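You operate a simulated robot arm through the tools that you are given. There is no shell and no other tool.

The job below is to be done with a simulated robot arm. You get a single attempt, and the scene is never put back.

Task
Brush the dust off the red book while the vacuum runs.
Fine: dial as the suction card says before brushing, back to Off after; put the soft brush back; the book stays in its tray. Set down upright: soft brush. What is to be rubbed or washed off counts as gone when no trace of it is left.

The check looks at the end state, three seconds after you hand in, the way a careful person would. Anything else that was tipped, shoved, dropped, spilled or broken makes it a failure.

Robot
A 6-joint arm with a two-finger parallel gripper, fixed in place. Base frame: the origin is at the foot of the arm, x ahead of it, y to its left, z up; the work surface is at about z = 800. Readings come in mm, degrees, newtons and seconds.
With the tool pointing down near the work surface it reaches from about 100 to 800 mm from the base axis. Its first joint turns from -115.0 to 115.0 degrees. Payload 4.2 kg.
The tool frame sits at the grasp point between the pads (the TCP): z along the fingers, y along the line on which they close. The tips reach 23 mm beyond it. The gripper opens to 94 mm. The fingers are 38 mm wide and 10 mm thick; the gripper's body (54 by 96 mm) begins 39 mm behind the TCP.
Orientation is told as [roll, pitch, yaw] about the base's x, y, z axes, in that order, counted from this pose: with the fingers straight down and closing along the base's y, the tool's x points along the base's -x, its y along +y and its z along -z.

Tools
- The arm moves only by the tool jog_arm. Its argument "steps" is a list of rows, each an object (a shift or turn left out is 0, a gripper value left out holds the last) with "xyz": the shift along the tool's x, y, z in mm, a list of three; "rotation": the turn, a rotation vector about the tool's x, y, z in degrees, a list of three. In form: [{"xyz": [dx, dy, dz], "rotation": [wx, wy, wz]}, ...]. A call has 1 to 20 rows; each row shifts and turns the commanded pose from where the row before left it, along the tool's axes as they then stand. "gripper" is the finger opening in mm, from 0 to 94, set as the call begins (left out, the last holds). A row lasts 0.2 s, in which the tool goes at most 50 mm and 8.6 degrees; a call with a longer step from one row to the next is refused whole, and so is a gripper value outside its range. Where a pose cannot be reached the arm comes as near as it can. A force on the tool above 40 N (or 10 N above the force at the start of the call, whichever is more), or a blocked arm, ends the call early, and 0.2 s more pass. Each finger travels about 108 mm/s and halts on what it meets, pressing with about 34 N; the grip force reading is that of the motor and also rises with nothing between the fingers. The clock runs only during rows and for 0.2 s after the last one: add rows that do not move to give the fingers time. It gives the time, the measured TCP pose, the force on the tool (base axes), the opening and the grip force at its end, in the units of the frame above (readings bear some noise), with the torque about the TCP (base axes, N m) and any sound that the robot's microphone picked up.
- Cameras (640 x 400 px; columns grow to the right, rows downward): "scene" is fixed at [220, 499.3, 1432.5]; the picture's right is [-0.66, -0.75, 0.00], its down [-0.40, 0.35, -0.85] and it looks along [0.64, -0.56, -0.53] (base axes); focal length 320 px, centre (320, 200). "wrist" rides on the gripper at [86, 16, -74] in the tool frame; the picture's right is [-0.18, 0.98, 0.00], its down [-0.58, -0.11, -0.81] and it looks along [-0.79, -0.15, 0.59] (tool axes); focal length 243 px, centre (320, 200). There is no depth. A picture from a camera that has moved, and an enlarged one, comes with that camera's place and axes in the base frame and with its lens.
- grab_frame(camera): a new picture of that camera. The clock stands still meanwhile.
- raise_lower(by): slides the trunk up (or, below 0, down) by that many mm; the arm rides with it, the base frame stays. It gives what a move gives, with no picture.
- inspect(camera, box): a new picture of the part [left, top, right, bottom] of that camera's present view, enlarged. The clock stands still meanwhile.
- finish_job(): hands the job in; it is judged then, once.

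Nothing tells you positions but the pictures and the camera data. Unless the task says otherwise, let go and move clear before handing in.

The tools are called as name(argument=value, ...) on one line, values as JSON. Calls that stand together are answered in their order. jog_arm: Moves the arm, as the interface text tells. Its arguments: {"type":"object","properties":{"steps":{"type":"array"},"gripper":{"type":"number"}},"required":["steps"]} The other tools are called the same way: raise_lower (by) slides the trunk up or down; grab_frame (camera) takes a picture; inspect (camera, box) takes an enlarged picture of a part of a camera's view; finish_job () hands the job in.

At the start:

```text
clock: 0.0
ee_pos: [585.4, -145.7, 1251.7]
tcp_rot: [0.1, 0.0, 0.1]
ft_force: [0.5, -0.4, -0.3]
wrist_torque: [-0.01, 0.03, -0.01]
grip_width: 94.1
grasp_force: 0.1
trunk travel left (down, up): [-925.0, 65.0]
```

scene: 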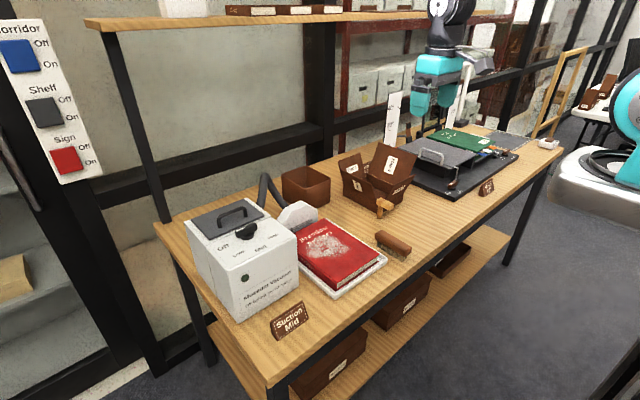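
wrist: 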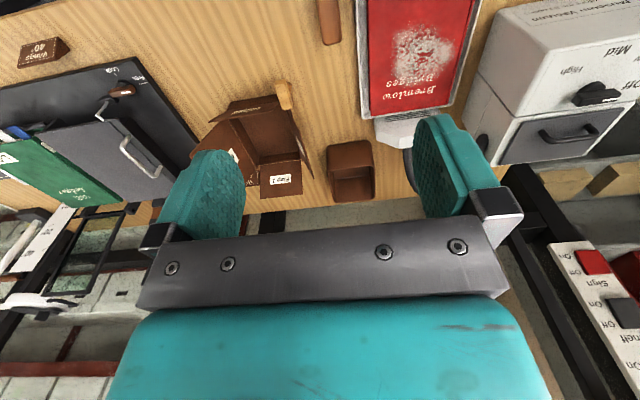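

I see a vacuum box with a dial, a red dusty book in a white tray, a soft brush lying on the bench near the tray, and a card reading "Suction Mid". I'll look closer at each before moving.

inspect(camera="scene", box=[170, 180, 330, 340])

inspect(camera="scene", box=[280, 130, 440, 300])

inspect(camera="wrist", box=[300, 0, 640, 200])

inspect(camera="scene", box=[380, 80, 560, 200])

```text
2.50 times, centred on (250, 260) of scene
camera zoom: at [220.0, 499.3, 1432.5], right [-0.66, -0.75, 0.0], down [-0.4, 0.35, -0.85], along [0.64, -0.56, -0.53], focal length 800 px, centre (495, 50)
```

zoom: 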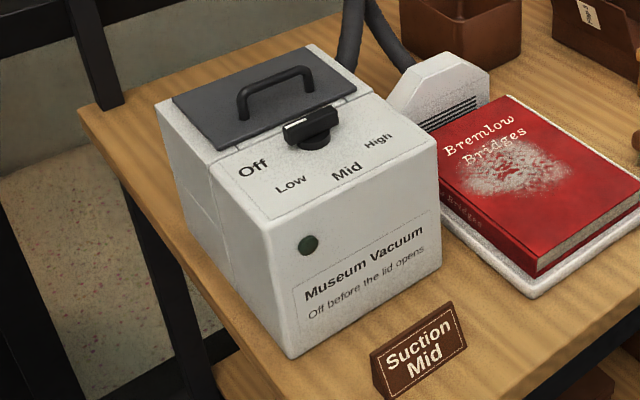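

```text
2.35 times, centred on (360, 215) of scene
camera zoom: at [220.0, 499.3, 1432.5], right [-0.66, -0.75, 0.0], down [-0.4, 0.35, -0.85], along [0.64, -0.56, -0.53], focal length 753 px, centre (226, 165)
```

zoom: 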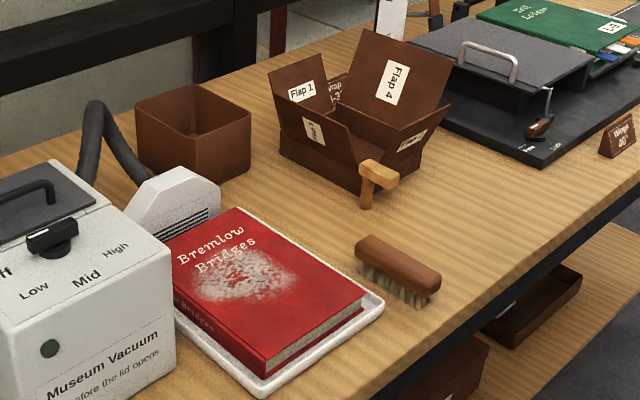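

```text
1.88 times, centred on (470, 100) of wrist
camera zoom: at [499.3, -127.8, 1326.2], right [0.18, 0.98, 0.0], down [0.58, -0.11, 0.81], along [0.79, -0.15, -0.59], focal length 457 px, centre (38, 388)
```

zoom: 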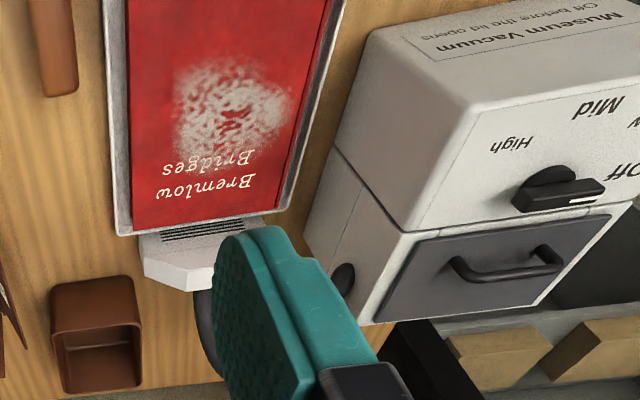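

```text
3.33 times, centred on (470, 140) of scene
camera zoom: at [220.0, 499.3, 1432.5], right [-0.66, -0.75, 0.0], down [-0.4, 0.35, -0.85], along [0.64, -0.56, -0.53], focal length 1067 px, centre (-180, 400)
```

zoom: 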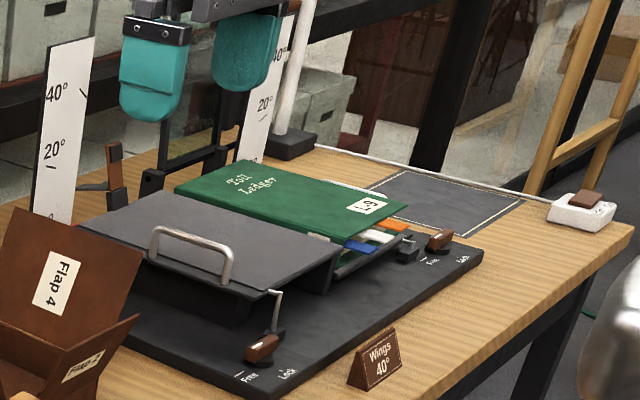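

I take the brush to be around (640, -138) bristles down, the dial around (767, 240, 985) pointing at Off, and the book between them. Next I move the arm to get better wrist views.

jog_arm(steps=[{"xyz": [27, 41, 10]}, {"xyz": [27, 41, 10]}, {"xyz": [27, 41, 10]}, {"xyz": [27, 41, 10]}, {"xyz": [27, 41, 10]}])

grab_frame(camera="wrist")

grab_frame(camera="scene")

```text
clock: 1.2
ee_pos: [449.6, 58.8, 1198.1]
tcp_rot: [0.0, 0.1, -0.1]
ft_force: [0.1, -0.3, 0.5]
wrist_torque: [0.01, 0.01, -0.01]
grip_width: 94.1
grasp_force: 0.1
trunk travel left (down, up): [-925.0, 65.0]
```

```text
taken
camera wrist: at [364.1, 75.9, 1272.4], right [0.19, 0.98, 0.0], down [0.58, -0.11, 0.81], along [0.79, -0.15, -0.59], focal length 243 px, centre (320, 200)
```

wrist: 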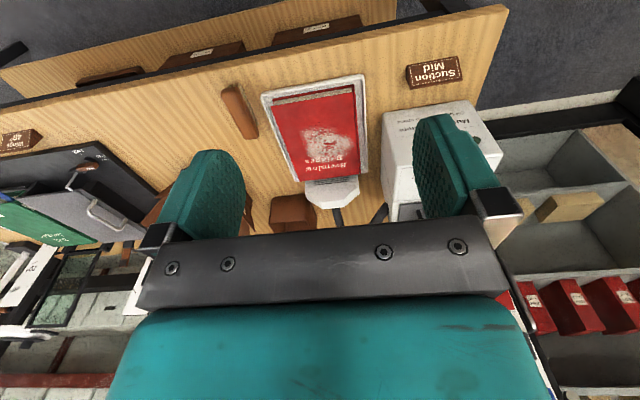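

```text
taken
```

scene: 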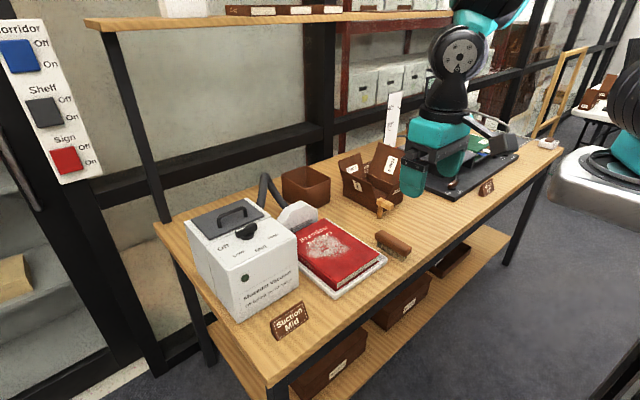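

The overview confirms the layout: table front edge near x=515, book centre near (730, 10), brush near (620, -136). I go lower to look at the brush closely.

jog_arm(steps=[{"xyz": [-10, -32, 38]}, {"xyz": [-10, -32, 38]}, {"xyz": [-10, -32, 38]}, {"xyz": [-10, -32, 38]}, {"xyz": [-10, -32, 38]}, {"xyz": [-10, -32, 38]}])

grab_frame(camera="wrist")

grab_frame(camera="scene")

```text
refused: row 1 steps farther than a row can; nothing moved
```

```text
taken
camera wrist: at [364.1, 75.9, 1272.4], right [0.19, 0.98, 0.0], down [0.58, -0.11, 0.81], along [0.79, -0.15, -0.59], focal length 243 px, centre (320, 200)
```

wrist: 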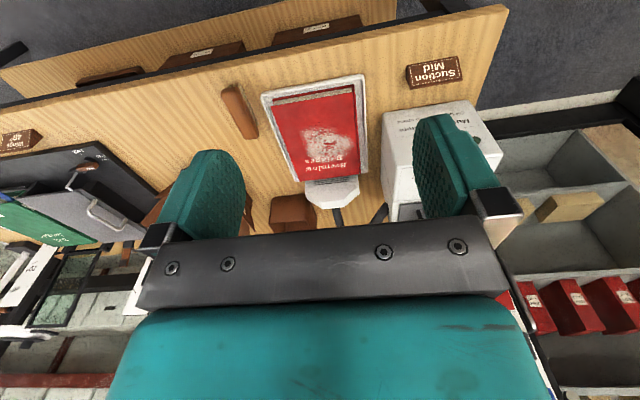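

```text
taken
```

scene: 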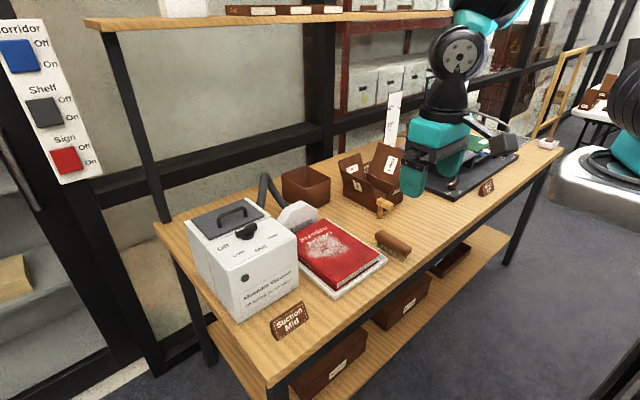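

That row was slightly too long, so nothing moved. I redo the same move toward the brush in shorter rows.

jog_arm(steps=[{"xyz": [-12.9, -27, 31]}, {"xyz": [-12.9, -27, 31]}, {"xyz": [-12.9, -27, 31]}, {"xyz": [-12.9, -27, 31]}, {"xyz": [-12.9, -27, 31]}, {"xyz": [-12.9, -27, 31]}, {"xyz": [-12.9, -27, 31]}])

grab_frame(camera="wrist")

```text
clock: 2.8
ee_pos: [539.8, -129.4, 986.1]
tcp_rot: [0.0, 0.0, 0.0]
ft_force: [0.2, 0.8, 0.2]
wrist_torque: [0.01, -0.02, -0.03]
grip_width: 94.0
grasp_force: 0.2
trunk travel left (down, up): [-925.0, 65.0]
```

```text
taken
camera wrist: at [453.0, -112.7, 1059.9], right [0.18, 0.98, 0.0], down [0.58, -0.11, 0.81], along [0.79, -0.15, -0.59], focal length 243 px, centre (320, 200)
```

wrist: 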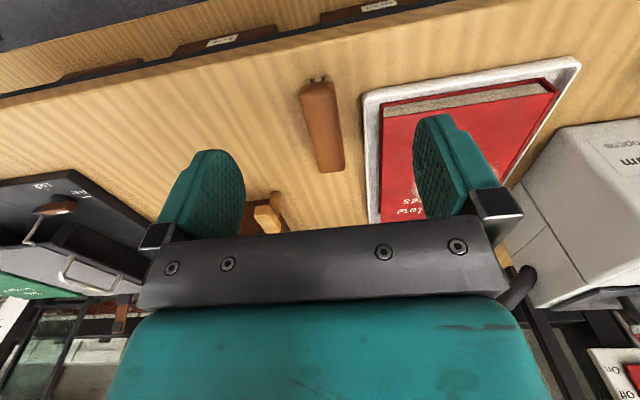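

The brush lies almost along base x, from about (569, -137) to (685, -141), handle about 33 mm wide. I inspect its height profile and the book in the scene view.

inspect(camera="scene", box=[355, 215, 435, 265])

inspect(camera="wrist", box=[270, 50, 400, 190])

inspect(camera="scene", box=[280, 190, 400, 310])

```text
8.00 times, centred on (395, 240) of scene
camera zoom: at [220.0, 499.3, 1432.5], right [-0.66, -0.75, 0.0], down [-0.4, 0.35, -0.85], along [0.64, -0.56, -0.53], focal length 2561 px, centre (-280, -120)
```

zoom: 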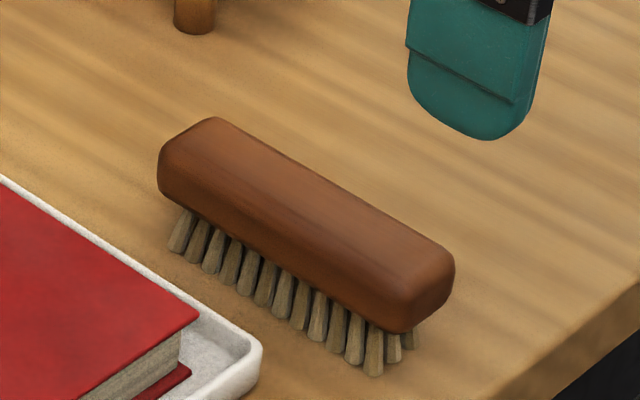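

```text
2.86 times, centred on (335, 120) of wrist
camera zoom: at [453.0, -112.7, 1059.9], right [0.18, 0.98, 0.0], down [0.58, -0.11, 0.81], along [0.79, -0.15, -0.59], focal length 693 px, centre (277, 429)
```

zoom: 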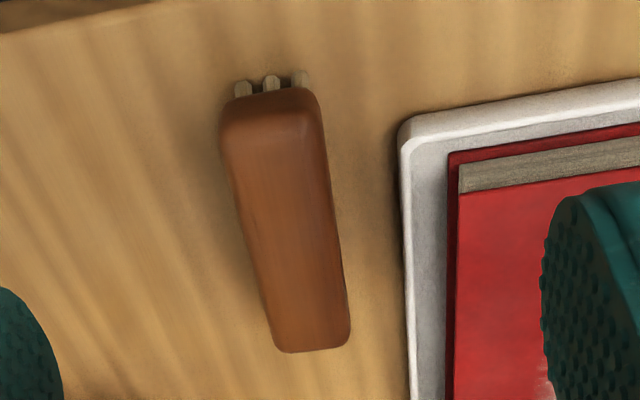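

```text
3.33 times, centred on (340, 250) of scene
camera zoom: at [220.0, 499.3, 1432.5], right [-0.66, -0.75, 0.0], down [-0.4, 0.35, -0.85], along [0.64, -0.56, -0.53], focal length 1067 px, centre (253, 33)
```

zoom: 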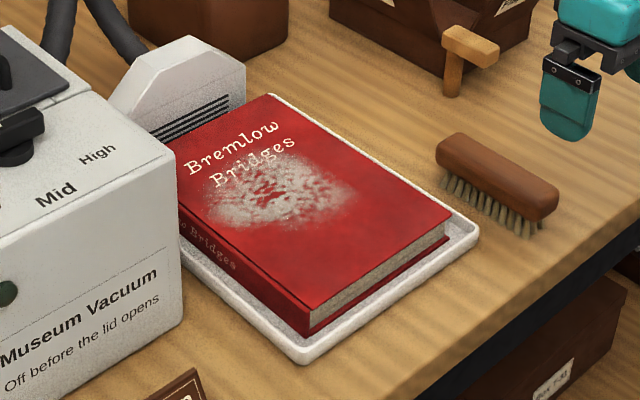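

Brush handle is roughly z 818–842, bristles below. The dial comes first, so I move to a viewpoint in front of and above the vacuum.

jog_arm(steps=[{"xyz": [0, 0, -45]}, {"xyz": [0, 0, -45]}, {"xyz": [0, 0, -45]}, {"xyz": [-11, 45, 0]}, {"xyz": [-11, 45, 0]}, {"xyz": [-11, 45, 0]}, {"xyz": [-11, 45, 0]}, {"xyz": [-11, 45, 0]}, {"xyz": [-11, 45, 0]}, {"xyz": [-11, 45, 0]}, {"xyz": [-11, 45, 0]}])

grab_frame(camera="wrist")

grab_frame(camera="scene")

```text
clock: 5.2
ee_pos: [627.9, 229.4, 1118.6]
tcp_rot: [0.0, -0.1, -0.1]
ft_force: [0.3, -0.4, 0.3]
wrist_torque: [0.03, -0.04, 0.04]
grip_width: 94.2
grasp_force: 0.0
trunk travel left (down, up): [-925.0, 65.0]
```

```text
taken
camera wrist: at [540.8, 246.9, 1193.1], right [0.19, 0.98, 0.0], down [0.58, -0.11, 0.81], along [0.79, -0.15, -0.59], focal length 243 px, centre (320, 200)
```

wrist: 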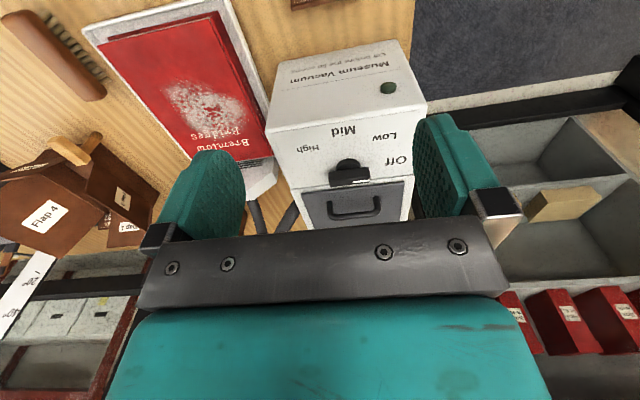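

```text
taken
```

scene: 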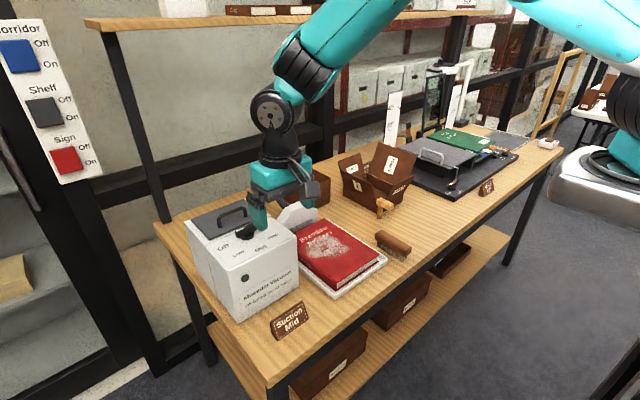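

inspect(camera="wrist", box=[270, 100, 430, 220])

```text
3.33 times, centred on (350, 160) of wrist
camera zoom: at [540.8, 246.9, 1193.1], right [0.19, 0.98, 0.0], down [0.58, -0.11, 0.81], along [0.79, -0.15, -0.59], focal length 809 px, centre (220, 333)
```

zoom: 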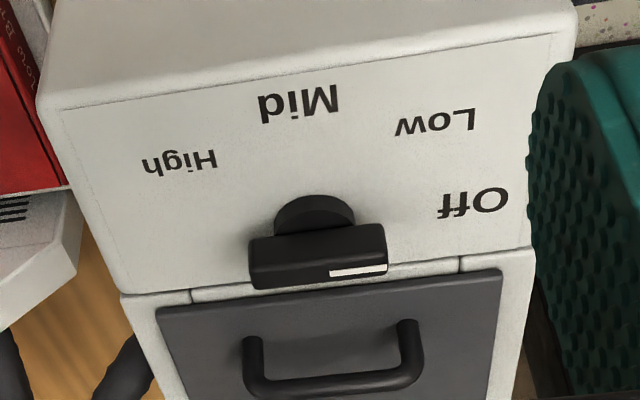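

The dial axis reads about (764, 241), panel at z≈973, bar top ≈1001, bar along y with its white mark toward Off (+y); Mid lies toward the front (-x), so a +90° turn. I go above the dial and turn the gripper to close along x.

jog_arm(steps=[{"xyz": [-34, 3, 9]}, {"xyz": [-34, 3, 9]}, {"xyz": [-34, 3, 9]}, {"xyz": [-34, 3, 9]}, {"rotation": [0, 0, 8.18]}, {"rotation": [0, 0, 8.18]}, {"rotation": [0, 0, 8.18]}, {"rotation": [0, 0, 8.18]}, {"rotation": [0, 0, 8.18]}, {"rotation": [0, 0, 8.18]}, {"rotation": [0, 0, 8.18]}, {"rotation": [0, 0, 8.18]}, {"rotation": [0, 0, 8.18]}, {"rotation": [0, 0, 8.18]}, {"rotation": [0, 0, 8.2]}, {}], gripper=44)

grab_frame(camera="wrist")

inspect(camera="scene", box=[180, 140, 340, 300])

```text
clock: 8.6
ee_pos: [763.3, 242.3, 1084.8]
tcp_rot: [0.0, 0.0, -90.1]
ft_force: [-0.3, 0.1, -0.8]
wrist_torque: [0.02, 0.0, 0.02]
grip_width: 44.2
grasp_force: 0.0
trunk travel left (down, up): [-925.0, 65.0]
```

```text
taken
camera wrist: at [780.9, 330.2, 1158.8], right [0.98, -0.19, 0.0], down [-0.11, -0.58, 0.81], along [-0.15, -0.79, -0.59], focal length 243 px, centre (320, 200)
```

wrist: 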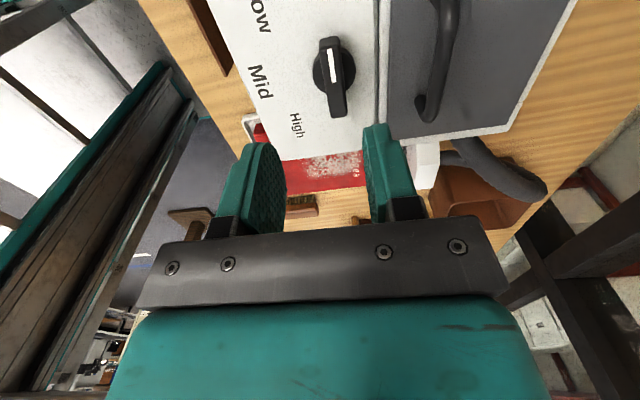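

```text
2.50 times, centred on (260, 220) of scene
camera zoom: at [220.0, 499.3, 1432.5], right [-0.66, -0.75, 0.0], down [-0.4, 0.35, -0.85], along [0.64, -0.56, -0.53], focal length 800 px, centre (470, 150)
```

zoom: 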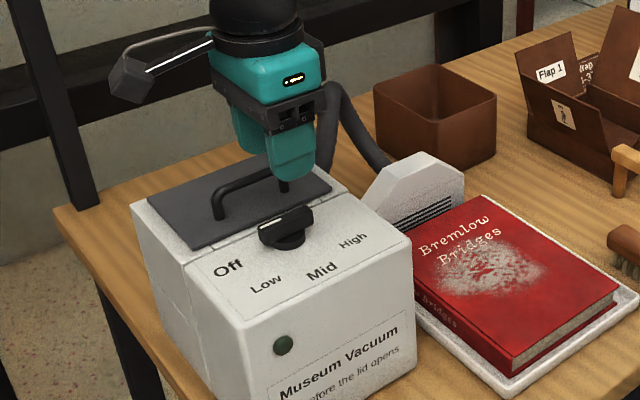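

The arm reaches fine and hovers over the dial. I zoom in to locate the bar precisely.

inspect(camera="wrist", box=[280, 20, 400, 140])

```text
3.33 times, centred on (340, 80) of wrist
camera zoom: at [780.9, 330.2, 1158.8], right [0.98, -0.19, 0.0], down [-0.11, -0.58, 0.81], along [-0.15, -0.79, -0.59], focal length 809 px, centre (253, 600)
```

zoom: 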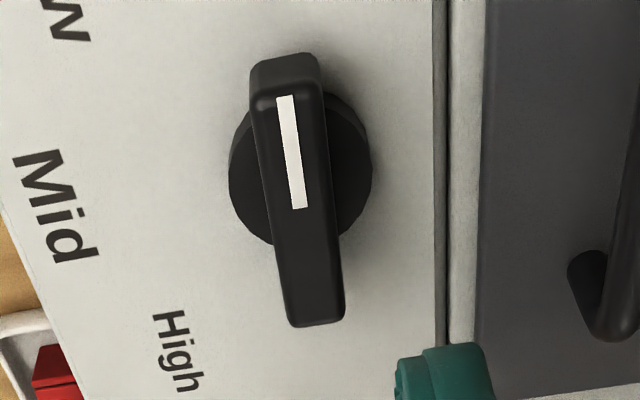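

The bar centre now triangulates to about (774, 241) with its top near z=996. I shift +11 mm in x and descend partway, then check the alignment.

jog_arm(steps=[{"xyz": [0, 10.7, 0]}, {"xyz": [-1, 0, 25]}, {"xyz": [0, 0, 25]}, {}], gripper=44)

grab_frame(camera="wrist")

inspect(camera="scene", box=[200, 180, 300, 280])

```text
clock: 9.6
ee_pos: [772.6, 242.4, 1033.7]
tcp_rot: [-0.1, 0.0, -90.0]
ft_force: [0.4, -0.8, 0.7]
wrist_torque: [0.02, 0.0, -0.01]
grip_width: 43.8
grasp_force: 0.0
trunk travel left (down, up): [-925.0, 65.0]
```

```text
taken
camera wrist: at [789.7, 330.3, 1106.7], right [0.98, -0.18, 0.0], down [-0.11, -0.58, 0.81], along [-0.15, -0.79, -0.59], focal length 243 px, centre (320, 200)
```

wrist: 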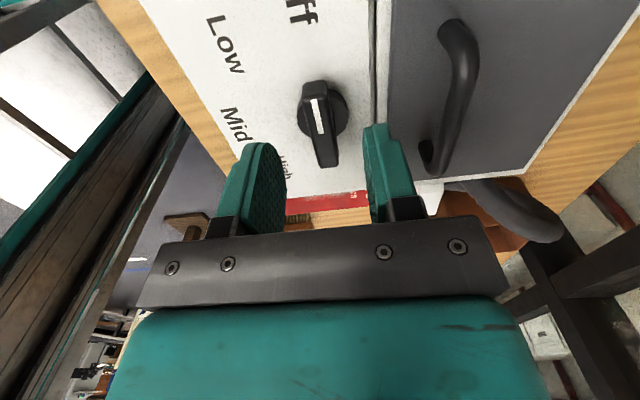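

```text
4.00 times, centred on (250, 230) of scene
camera zoom: at [220.0, 499.3, 1432.5], right [-0.66, -0.75, 0.0], down [-0.4, 0.35, -0.85], along [0.64, -0.56, -0.53], focal length 1280 px, centre (600, 80)
```

zoom: 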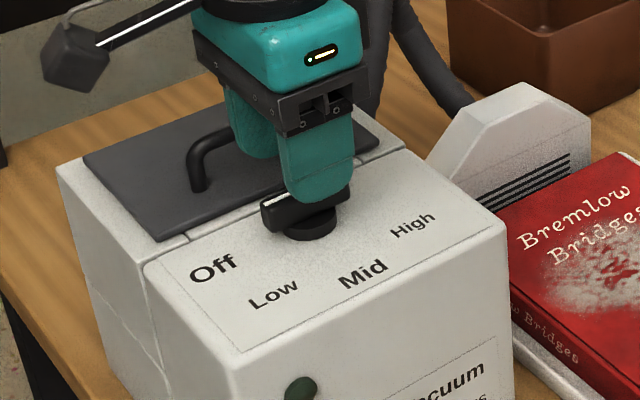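

Alignment is within 2 mm; bar z spans about 983–997. I shift slightly, descend so the tips are just above the base disc, and close on the bar.

jog_arm(steps=[{"xyz": [1, 1.9, 0]}, {"xyz": [0, 0, 12]}, {"xyz": [0, 0, 12]}, {}], gripper=44)

jog_arm(steps=[{}, {}, {}], gripper=18)

grab_frame(camera="wrist")

inspect(camera="scene", box=[200, 180, 300, 280])

```text
clock: 10.6
ee_pos: [776.4, 243.8, 1009.1]
tcp_rot: [0.0, 0.0, -90.0]
ft_force: [0.1, 0.3, -0.1]
wrist_torque: [0.0, -0.01, 0.04]
grip_width: 43.8
grasp_force: 0.0
trunk travel left (down, up): [-925.0, 65.0]
```

```text
clock: 11.4
ee_pos: [775.9, 243.3, 1009.3]
tcp_rot: [0.0, 0.1, -89.9]
ft_force: [-0.1, -0.2, 0.0]
wrist_torque: [-0.03, 0.01, -0.04]
grip_width: 18.1
grasp_force: 0.0
trunk travel left (down, up): [-925.0, 65.0]
```

```text
taken
camera wrist: at [792.1, 330.9, 1083.0], right [0.98, -0.18, 0.0], down [-0.11, -0.58, 0.81], along [-0.15, -0.79, -0.59], focal length 243 px, centre (320, 200)
```

wrist: 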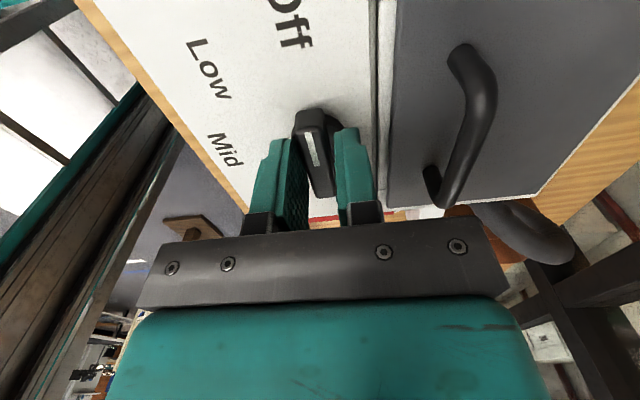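

```text
4.00 times, centred on (250, 230) of scene
camera zoom: at [220.0, 499.3, 1432.5], right [-0.66, -0.75, 0.0], down [-0.4, 0.35, -0.85], along [0.64, -0.56, -0.53], focal length 1280 px, centre (600, 80)
```

zoom: 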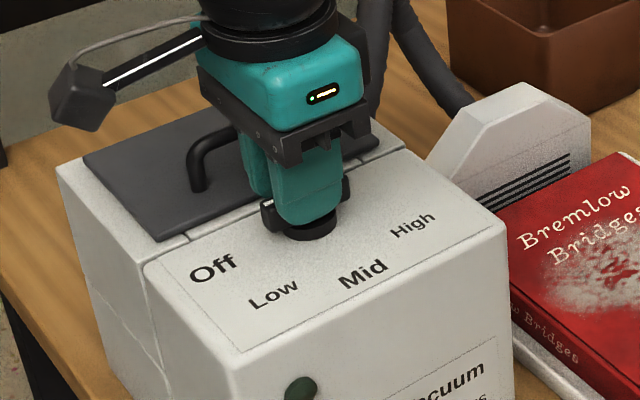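

The fingers straddle the bar. I close onto it and watch the forces.

jog_arm(steps=[{}, {}], gripper=14)

jog_arm(steps=[{}, {}], gripper=10)

```text
clock: 12.0
ee_pos: [776.1, 243.9, 1009.5]
tcp_rot: [0.1, 0.0, -90.0]
ft_force: [-4.4, -0.4, 0.8]
wrist_torque: [-0.06, 0.08, -0.03]
grip_width: 15.9
grasp_force: 2.4
trunk travel left (down, up): [-925.0, 65.0]
```

```text
clock: 12.6
ee_pos: [775.1, 243.7, 1008.6]
tcp_rot: [0.1, 0.0, -90.0]
ft_force: [-11.9, -0.7, 1.2]
wrist_torque: [-0.2, 0.18, -0.05]
grip_width: 15.1
grasp_force: 5.7
trunk travel left (down, up): [-925.0, 65.0]
```

The reaction shows only the -x finger touching, so the bar sits about 1.5–2 mm toward -x. I open slightly, shift, and close again.

jog_arm(steps=[{}, {"xyz": [0, -1.8, 0]}, {}], gripper=18)

jog_arm(steps=[{}, {}], gripper=13)

jog_arm(steps=[{}, {}], gripper=11)

```text
clock: 13.4
ee_pos: [774.6, 243.0, 1009.3]
tcp_rot: [0.0, 0.1, -90.0]
ft_force: [-0.3, -0.1, -0.5]
wrist_torque: [-0.01, 0.03, -0.02]
grip_width: 18.0
grasp_force: 0.0
trunk travel left (down, up): [-925.0, 65.0]
```

```text
clock: 14.0
ee_pos: [773.7, 243.3, 1010.0]
tcp_rot: [0.1, 0.1, -90.0]
ft_force: [-3.6, -0.8, 0.1]
wrist_torque: [-0.04, 0.12, -0.07]
grip_width: 14.2
grasp_force: 1.6
trunk travel left (down, up): [-925.0, 65.0]
```

```text
clock: 14.6
ee_pos: [773.7, 242.5, 1009.1]
tcp_rot: [0.0, 0.0, -90.0]
ft_force: [-3.6, -1.0, 0.0]
wrist_torque: [-0.18, 0.09, -0.02]
grip_width: 13.9
grasp_force: 45.1
trunk travel left (down, up): [-925.0, 65.0]
```

The bar is gripped (13.9 mm wide) with little side load. I now turn +45° toward Mid and check.

jog_arm(steps=[{"xyz": [0, -0.4, 0], "rotation": [0, 0, -5]}, {"rotation": [0, 0, -5]}, {"rotation": [0, 0, -5]}, {"rotation": [0, 0, -5]}, {"rotation": [0, 0, -5]}, {"rotation": [0, 0, -5]}, {"rotation": [0, 0, -5]}, {"rotation": [0, 0, -5]}, {"rotation": [0, 0, -5]}], gripper=11)

inspect(camera="scene", box=[200, 180, 300, 280])

```text
clock: 16.3
ee_pos: [772.6, 242.8, 1009.7]
tcp_rot: [-0.7, 0.1, -53.0]
ft_force: [-14.6, -3.1, 7.9]
wrist_torque: [-0.06, -0.01, -0.07]
grip_width: 13.7
grasp_force: 44.5
trunk travel left (down, up): [-925.0, 65.0]
stopped in row 8: the force on the tool passed its limit at 40 N (the readings are from after the stop); the commanded pose is now the measured one
```

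```text
4.00 times, centred on (250, 230) of scene
camera zoom: at [220.0, 499.3, 1432.5], right [-0.66, -0.75, 0.0], down [-0.4, 0.35, -0.85], along [0.64, -0.56, -0.53], focal length 1280 px, centre (600, 80)
```

zoom: 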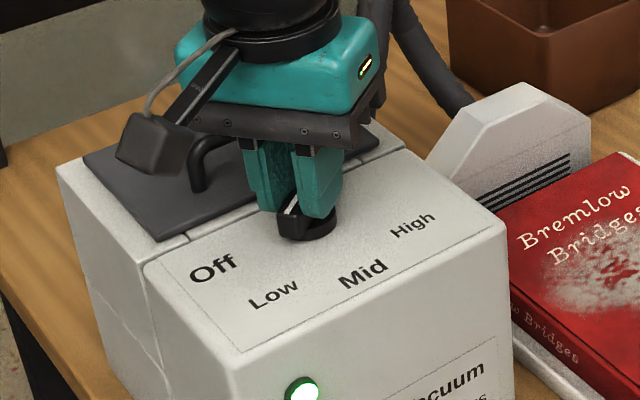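

The light is on, so the dial has turned and the vacuum runs at some level; a side load built up because my TCP is off the dial axis. I loosen, look, and recentre.

jog_arm(steps=[{}, {}], gripper=22)

grab_frame(camera="wrist")

inspect(camera="wrist", box=[260, 80, 380, 210])

```text
clock: 16.9
ee_pos: [774.2, 242.8, 1008.6]
tcp_rot: [-0.4, 0.2, -53.1]
ft_force: [-1.0, -0.3, -0.6]
wrist_torque: [-0.01, -0.01, 0.02]
grip_width: 22.3
grasp_force: 0.2
trunk travel left (down, up): [-925.0, 65.0]
```

```text
taken
camera wrist: at [735.5, 322.4, 1082.6], right [0.9, 0.44, -0.01], down [0.27, -0.53, 0.81], along [0.35, -0.73, -0.59], focal length 243 px, centre (320, 200)
```

wrist: 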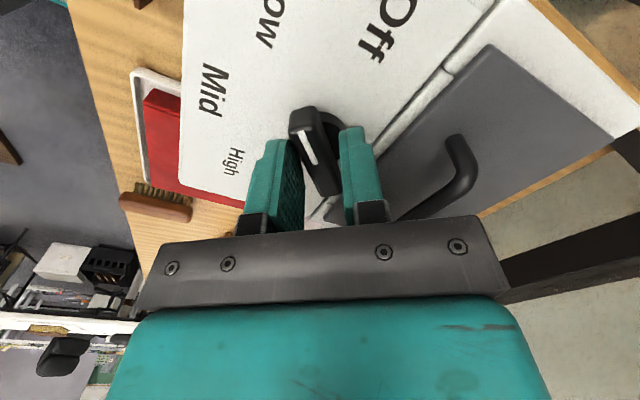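

```text
3.08 times, centred on (320, 145) of wrist
camera zoom: at [735.5, 322.4, 1082.6], right [0.9, 0.44, -0.01], down [0.27, -0.53, 0.81], along [0.35, -0.73, -0.59], focal length 746 px, centre (320, 369)
```

zoom: 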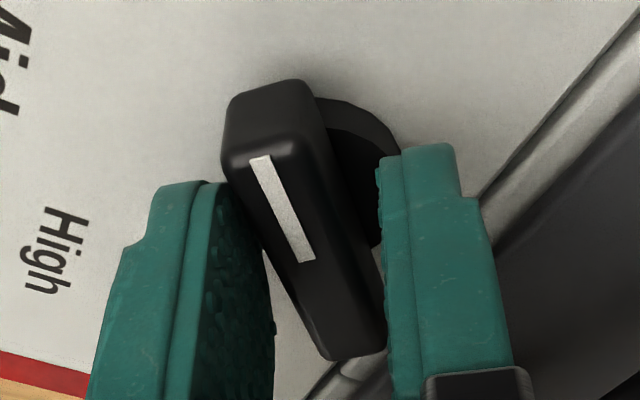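

The dial has settled exactly at 45° (Low) with its axis at about (774, 240.5). I recentre there, align the gripper to the bar, and re-grip.

jog_arm(steps=[{"xyz": [-1.84, -1.4, 0]}, {"rotation": [0, 0, -4]}, {"rotation": [0, 0, -4]}, {}], gripper=22)

jog_arm(steps=[{}, {}], gripper=14.5)

```text
clock: 17.9
ee_pos: [774.7, 240.1, 1008.0]
tcp_rot: [-0.6, 0.2, -45.0]
ft_force: [-0.5, 0.0, 0.6]
wrist_torque: [0.01, -0.02, 0.05]
grip_width: 22.0
grasp_force: 0.2
trunk travel left (down, up): [-925.0, 65.0]
```

```text
clock: 18.5
ee_pos: [774.2, 240.5, 1008.2]
tcp_rot: [-0.5, 0.1, -45.1]
ft_force: [0.1, -0.8, -1.0]
wrist_torque: [0.04, 0.01, -0.02]
grip_width: 14.5
grasp_force: 0.0
trunk travel left (down, up): [-925.0, 65.0]
```

Centred with no contact force at 14.5 mm opening. I turn the remaining 45° with this snug but loose hold.

jog_arm(steps=[{"rotation": [0, 0, -5]}, {"rotation": [0, 0, -5]}, {"rotation": [0, 0, -5]}, {"rotation": [0, 0, -5]}, {"rotation": [0, 0, -5]}, {"rotation": [0, 0, -5]}, {"rotation": [0, 0, -5]}, {"rotation": [0, 0, -5]}, {"rotation": [0, 0, -5]}, {}], gripper=14.5)

grab_frame(camera="wrist")

inspect(camera="scene", box=[200, 180, 300, 280])

```text
clock: 20.7
ee_pos: [772.9, 240.6, 1010.2]
tcp_rot: [-0.4, 0.5, -0.1]
ft_force: [-0.4, -0.6, -0.7]
wrist_torque: [0.0, 0.0, -0.02]
grip_width: 14.7
grasp_force: 0.1
trunk travel left (down, up): [-925.0, 65.0]
```

```text
taken
camera wrist: at [687.8, 257.0, 1083.2], right [0.18, 0.98, -0.01], down [0.59, -0.1, 0.8], along [0.79, -0.15, -0.6], focal length 243 px, centre (320, 200)
```

wrist: 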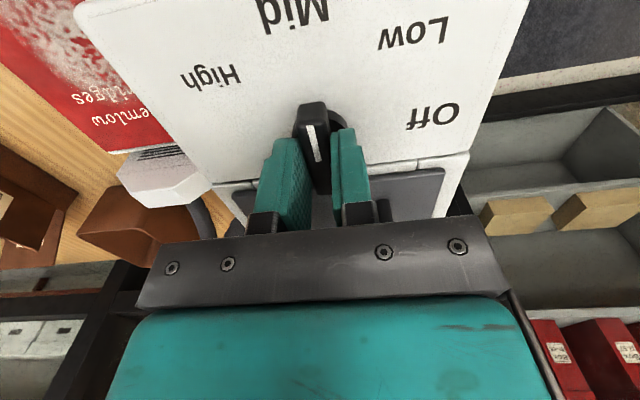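

```text
4.00 times, centred on (250, 230) of scene
camera zoom: at [220.0, 499.3, 1432.5], right [-0.66, -0.75, 0.0], down [-0.4, 0.35, -0.85], along [0.64, -0.56, -0.53], focal length 1280 px, centre (600, 80)
```

zoom: 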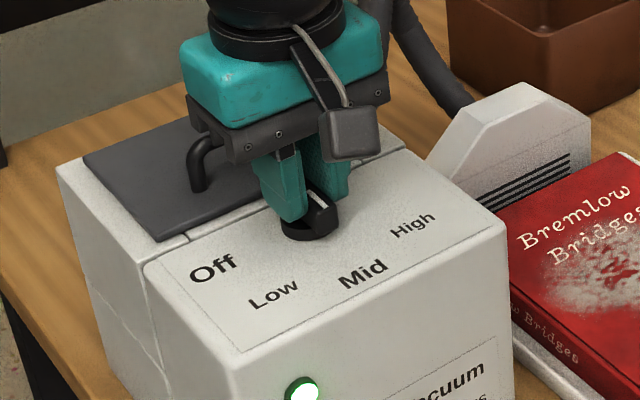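

The dial now points to Mid with the green light on. I open, lift clear, and verify the dial angle.

jog_arm(steps=[{}, {"xyz": [0, 0, -20]}, {"xyz": [0, 0, -45]}, {"xyz": [40, 0, -25]}, {"xyz": [40, 0, 0]}, {}], gripper=40)

grab_frame(camera="wrist")

inspect(camera="scene", box=[200, 180, 300, 280])

```text
clock: 22.1
ee_pos: [696.2, 241.7, 1102.9]
tcp_rot: [-0.1, 0.4, -0.2]
ft_force: [0.0, -1.7, -0.3]
wrist_torque: [0.01, -0.01, 0.01]
grip_width: 40.1
grasp_force: 0.0
trunk travel left (down, up): [-925.0, 65.0]
```

```text
taken
camera wrist: at [608.9, 259.5, 1177.1], right [0.19, 0.98, -0.01], down [0.59, -0.11, 0.8], along [0.79, -0.15, -0.6], focal length 243 px, centre (320, 200)
```

wrist: 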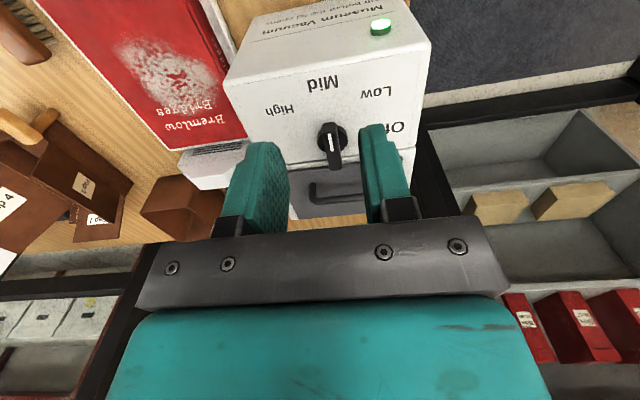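

```text
4.00 times, centred on (250, 230) of scene
camera zoom: at [220.0, 499.3, 1432.5], right [-0.66, -0.75, 0.0], down [-0.4, 0.35, -0.85], along [0.64, -0.56, -0.53], focal length 1280 px, centre (600, 80)
```

zoom: 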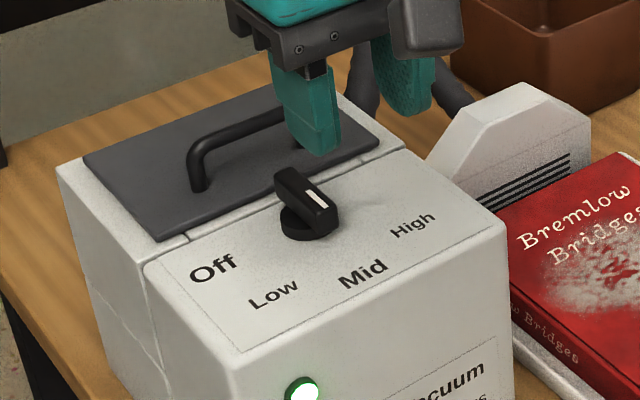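

inspect(camera="wrist", box=[250, 60, 410, 190])

inspect(camera="wrist", box=[20, 0, 260, 180])

```text
3.08 times, centred on (330, 125) of wrist
camera zoom: at [608.9, 259.5, 1177.1], right [0.19, 0.98, -0.01], down [0.59, -0.11, 0.8], along [0.79, -0.15, -0.6], focal length 746 px, centre (289, 431)
```

zoom: 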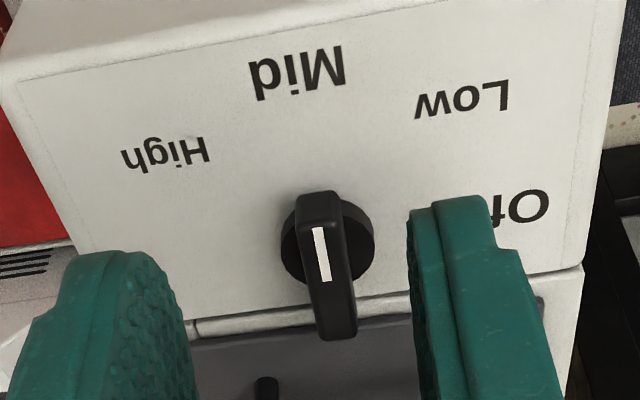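

```text
2.22 times, centred on (140, 90) of wrist
camera zoom: at [608.9, 259.5, 1177.1], right [0.19, 0.98, -0.01], down [0.59, -0.11, 0.8], along [0.79, -0.15, -0.6], focal length 539 px, centre (720, 444)
```

zoom: 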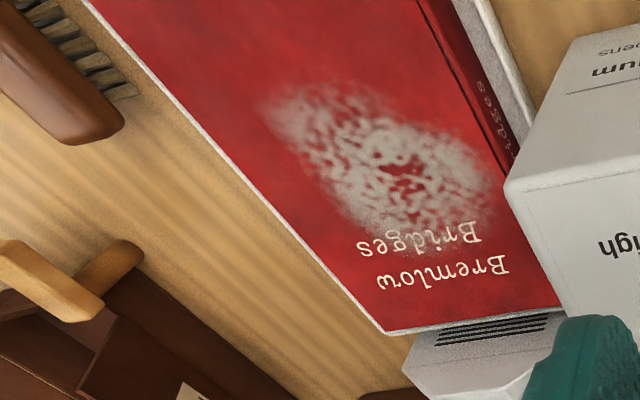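

The dial is at Mid, the vacuum runs. The book top is at z≈830, dust covers roughly x 690–790, y -30–85. Now I go to the brush for a close look before grasping.

jog_arm(steps=[{"rotation": [0, -0.4, 0]}, {"xyz": [10.7, -42.3, 15.9]}, {"xyz": [10.7, -42.3, 15.9]}, {"xyz": [10.7, -42.3, 15.9]}, {"xyz": [10.7, -42.3, 15.9]}, {"xyz": [10.7, -42.3, 15.9]}, {"xyz": [10.7, -42.3, 15.9]}, {"xyz": [10.7, -42.3, 15.9]}, {"xyz": [10.7, -42.3, 15.9]}, {"xyz": [10.7, -42.3, 15.9]}, {}], gripper=70)

grab_frame(camera="wrist")

inspect(camera="wrist", box=[260, 20, 380, 200])

```text
clock: 24.5
ee_pos: [596.6, -138.2, 958.1]
tcp_rot: [-0.4, 0.1, 0.0]
ft_force: [-0.3, 1.1, -0.2]
wrist_torque: [0.0, 0.01, 0.05]
grip_width: 70.2
grasp_force: 0.0
trunk travel left (down, up): [-925.0, 65.0]
```

```text
taken
camera wrist: at [510.7, -121.6, 1032.5], right [0.18, 0.98, 0.0], down [0.58, -0.11, 0.81], along [0.79, -0.15, -0.59], focal length 243 px, centre (320, 200)
```

wrist: 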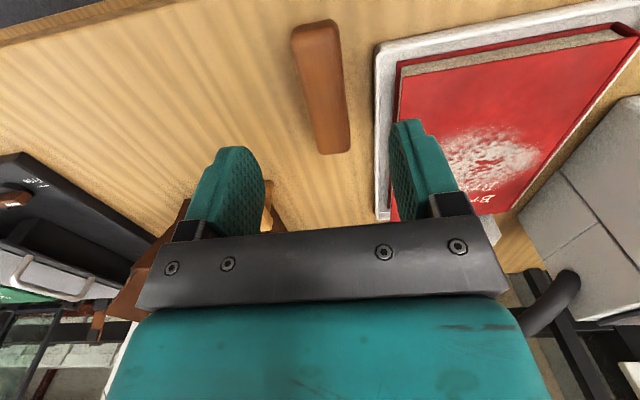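

```text
2.22 times, centred on (320, 110) of wrist
camera zoom: at [510.7, -121.6, 1032.5], right [0.18, 0.98, 0.0], down [0.58, -0.11, 0.81], along [0.79, -0.15, -0.59], focal length 539 px, centre (320, 400)
```

zoom: 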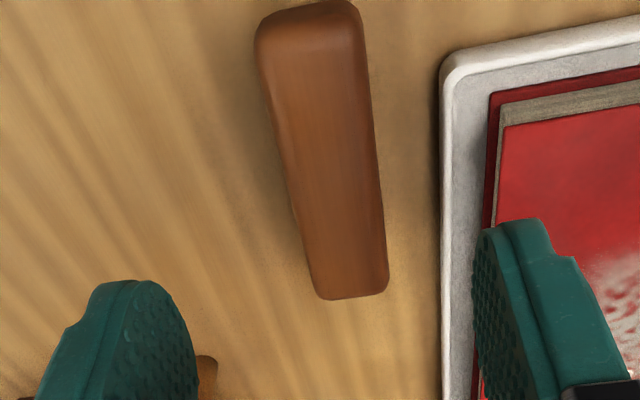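

Brush centre is about (630, -138), yaw ≈ -1.3°, handle top z≈840. I move over it and lower partway to confirm centring.

jog_arm(steps=[{"xyz": [-33.4, 0, 0], "rotation": [-0.3, 0, 1.3]}, {"xyz": [0, 0, 40]}, {"xyz": [0, 0, 28]}, {}], gripper=70)

grab_frame(camera="wrist")

inspect(camera="scene", box=[350, 190, 440, 260])

```text
clock: 25.5
ee_pos: [629.9, -137.9, 890.4]
tcp_rot: [0.0, 0.0, -1.4]
ft_force: [-0.2, 0.1, -0.2]
wrist_torque: [-0.02, 0.02, 0.0]
grip_width: 69.9
grasp_force: 0.0
trunk travel left (down, up): [-925.0, 65.0]
```

```text
taken
camera wrist: at [544.3, -119.5, 964.8], right [0.21, 0.98, 0.0], down [0.58, -0.12, 0.81], along [0.79, -0.17, -0.59], focal length 243 px, centre (320, 200)
```

wrist: 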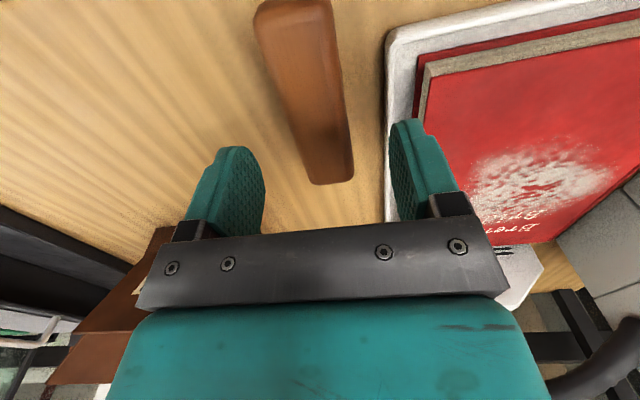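

```text
5.71 times, centred on (395, 225) of scene
camera zoom: at [220.0, 499.3, 1432.5], right [-0.66, -0.75, 0.0], down [-0.4, 0.35, -0.85], along [0.64, -0.56, -0.53], focal length 1829 px, centre (-109, 57)
```

zoom: 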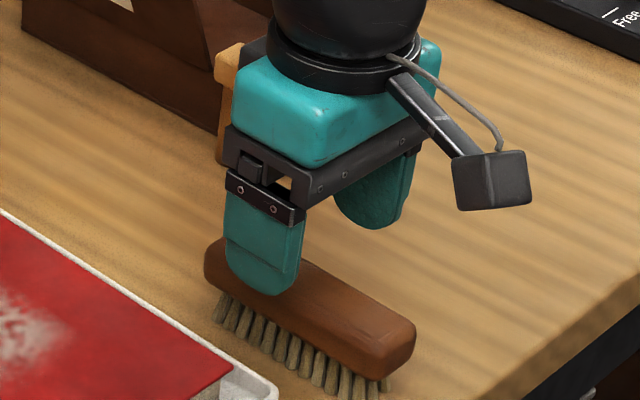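

The brush centre is at about y=-140; I shift slightly, descend to the handle and close gently.

jog_arm(steps=[{"xyz": [0, -2, 0], "rotation": [0, 0, -0.5]}, {"xyz": [0, 0, 25]}, {"xyz": [0, 0, 20]}, {"xyz": [0, 0, 8]}, {}], gripper=70)

jog_arm(steps=[{}, {}], gripper=44)

grab_frame(camera="wrist")

inspect(camera="scene", box=[350, 190, 440, 260])

```text
clock: 26.7
ee_pos: [630.0, -140.7, 836.4]
tcp_rot: [0.1, 0.0, -0.8]
ft_force: [0.2, -1.1, 1.0]
wrist_torque: [0.03, -0.03, 0.01]
grip_width: 70.0
grasp_force: 0.0
trunk travel left (down, up): [-925.0, 65.0]
```

```text
clock: 27.3
ee_pos: [629.9, -141.2, 837.4]
tcp_rot: [0.0, 0.1, -0.9]
ft_force: [0.9, 0.3, -0.8]
wrist_torque: [0.0, -0.03, 0.03]
grip_width: 43.9
grasp_force: 0.0
trunk travel left (down, up): [-925.0, 65.0]
```

```text
taken
camera wrist: at [543.7, -123.6, 911.7], right [0.2, 0.98, 0.0], down [0.58, -0.12, 0.81], along [0.79, -0.16, -0.59], focal length 243 px, centre (320, 200)
```

wrist: 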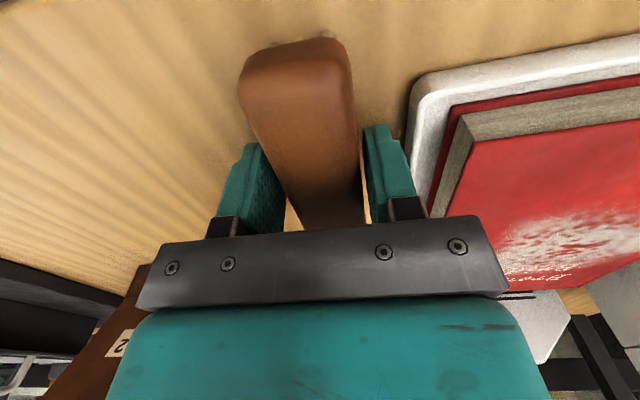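

```text
5.71 times, centred on (395, 225) of scene
camera zoom: at [220.0, 499.3, 1432.5], right [-0.66, -0.75, 0.0], down [-0.4, 0.35, -0.85], along [0.64, -0.56, -0.53], focal length 1829 px, centre (-109, 57)
```

zoom: 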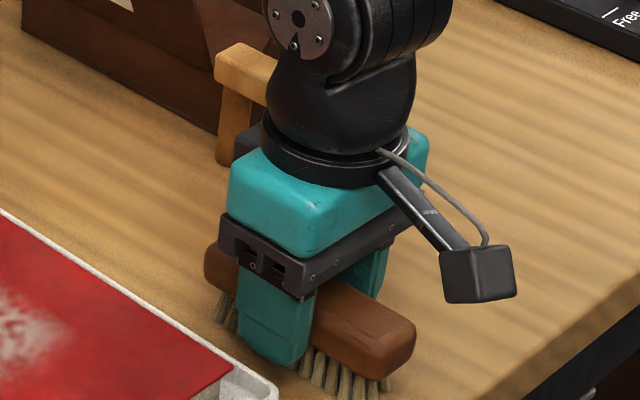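

The handle sits between the pads. I clamp it, then lift slightly and check the hold.

jog_arm(steps=[{}, {}], gripper=36)

jog_arm(steps=[{}, {}, {}], gripper=20)

```text
clock: 27.9
ee_pos: [629.7, -141.0, 838.1]
tcp_rot: [0.0, 0.1, -0.9]
ft_force: [-0.5, 1.2, -0.4]
wrist_torque: [-0.02, 0.0, 0.01]
grip_width: 35.9
grasp_force: 0.1
trunk travel left (down, up): [-925.0, 65.0]
```

```text
clock: 28.7
ee_pos: [629.2, -140.7, 837.7]
tcp_rot: [0.0, 0.1, -0.9]
ft_force: [-0.4, 0.4, -0.6]
wrist_torque: [0.0, -0.02, 0.0]
grip_width: 35.2
grasp_force: 33.9
trunk travel left (down, up): [-925.0, 65.0]
```

The brush is held firmly; its bristle tips sit 37.5 mm below the TCP. I lift it and carry it above a dust-free strip of the book cover.

jog_arm(steps=[{"xyz": [0, 0, -20]}, {"xyz": [0, 0, -40]}, {"xyz": [0, 0, -20]}, {"xyz": [-24, 22, 0]}, {"xyz": [-24, 22, 0]}, {"xyz": [-24, 22, 0]}, {"xyz": [-24, 22, 0]}, {}], gripper=20)

grab_frame(camera="wrist")

inspect(camera="scene", box=[260, 160, 420, 300])

```text
clock: 30.5
ee_pos: [729.3, -55.8, 916.8]
tcp_rot: [0.1, 0.0, -0.9]
ft_force: [-0.5, 0.0, -0.5]
wrist_torque: [0.0, 0.05, 0.01]
grip_width: 35.4
grasp_force: 33.6
trunk travel left (down, up): [-925.0, 65.0]
```

```text
taken
camera wrist: at [644.3, -37.4, 991.0], right [0.2, 0.98, 0.0], down [0.58, -0.12, 0.81], along [0.79, -0.16, -0.59], focal length 243 px, centre (320, 200)
```

wrist: 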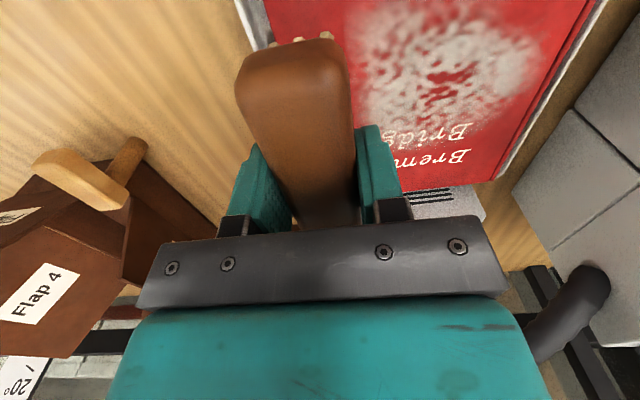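

```text
2.86 times, centred on (340, 230) of scene
camera zoom: at [220.0, 499.3, 1432.5], right [-0.66, -0.75, 0.0], down [-0.4, 0.35, -0.85], along [0.64, -0.56, -0.53], focal length 914 px, centre (263, 114)
```

zoom: 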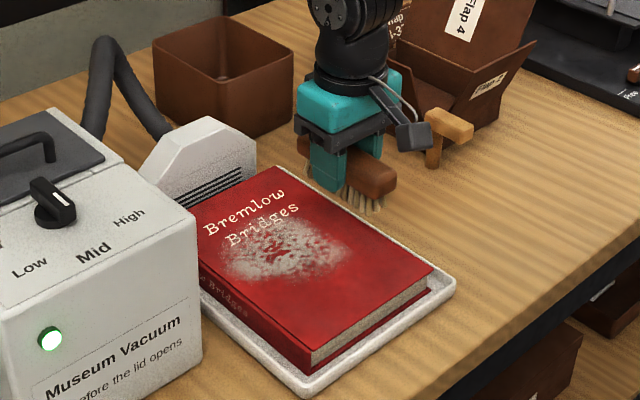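

The brush hangs just over the book's left strip; dust spans about x 690–785, y -35–88. I lower to find contact gently.

jog_arm(steps=[{"xyz": [0, 5, 20]}, {"xyz": [0, 0, 15]}, {"xyz": [0, 0, 8]}, {"xyz": [0, 0, 2]}, {}], gripper=20)

jog_arm(steps=[{"xyz": [0, 0, 1]}, {"xyz": [0, 0, 1]}])

inspect(camera="scene", box=[280, 170, 400, 290])

```text
clock: 31.7
ee_pos: [728.2, -50.1, 872.8]
tcp_rot: [0.0, 0.1, -0.8]
ft_force: [-0.9, -0.1, 2.2]
wrist_torque: [-0.02, 0.0, -0.01]
grip_width: 35.1
grasp_force: 34.0
trunk travel left (down, up): [-925.0, 65.0]
```

```text
clock: 32.3
ee_pos: [728.0, -51.1, 871.9]
tcp_rot: [0.0, 0.0, -0.9]
ft_force: [-6.7, -2.5, 24.6]
wrist_torque: [-0.09, 0.66, 0.04]
grip_width: 35.2
grasp_force: 33.9
trunk travel left (down, up): [-925.0, 65.0]
```

```text
3.33 times, centred on (340, 230) of scene
camera zoom: at [220.0, 499.3, 1432.5], right [-0.66, -0.75, 0.0], down [-0.4, 0.35, -0.85], along [0.64, -0.56, -0.53], focal length 1067 px, centre (253, 100)
```

zoom: 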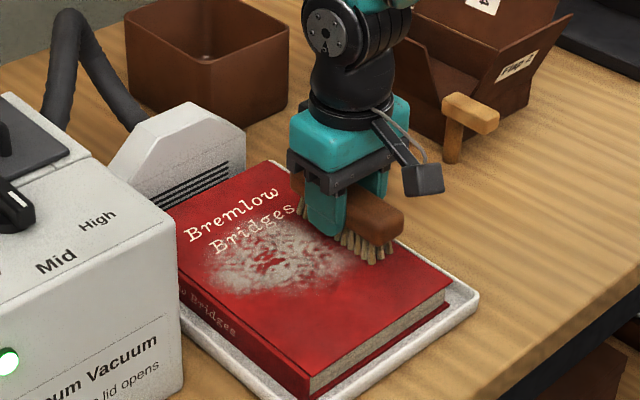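

Contact found at TCP z≈872.5, with more load at the near end. I ease off and pitch slightly so the bristles sit evenly.

jog_arm(steps=[{"xyz": [0, 0, -1.2]}, {"rotation": [0, 0.4, 0]}, {}])

jog_arm(steps=[{"xyz": [0, 0, 0.4]}, {}])

```text
clock: 33.1
ee_pos: [728.1, -49.9, 872.8]
tcp_rot: [0.0, 0.4, -0.9]
ft_force: [-0.7, -2.0, 16.8]
wrist_torque: [-0.07, -0.87, -0.12]
grip_width: 35.0
grasp_force: 34.6
trunk travel left (down, up): [-925.0, 65.0]
```

```text
clock: 33.7
ee_pos: [727.4, -50.7, 871.3]
tcp_rot: [-0.1, 0.3, -0.9]
ft_force: [1.0, -1.2, 17.8]
wrist_torque: [-0.07, -0.99, -0.04]
grip_width: 35.4
grasp_force: 33.9
trunk travel left (down, up): [-925.0, 65.0]
```

Now the load is at the far end, so the level pose is in between; I pitch back about half.

jog_arm(steps=[{"rotation": [0, -0.22, 0]}, {}])

jog_arm(steps=[{"xyz": [0, 0, -0.4]}, {}])

```text
clock: 34.3
ee_pos: [726.7, -50.8, 872.1]
tcp_rot: [0.0, 0.4, -0.9]
ft_force: [5.9, -1.0, 17.6]
wrist_torque: [-0.01, 0.06, 0.02]
grip_width: 35.2
grasp_force: 34.3
trunk travel left (down, up): [-925.0, 65.0]
```

```text
clock: 34.9
ee_pos: [727.1, -50.8, 872.7]
tcp_rot: [-0.1, 0.3, -0.9]
ft_force: [6.2, 0.9, 14.2]
wrist_torque: [0.03, -0.23, 0.0]
grip_width: 35.4
grasp_force: 34.0
trunk travel left (down, up): [-925.0, 65.0]
```

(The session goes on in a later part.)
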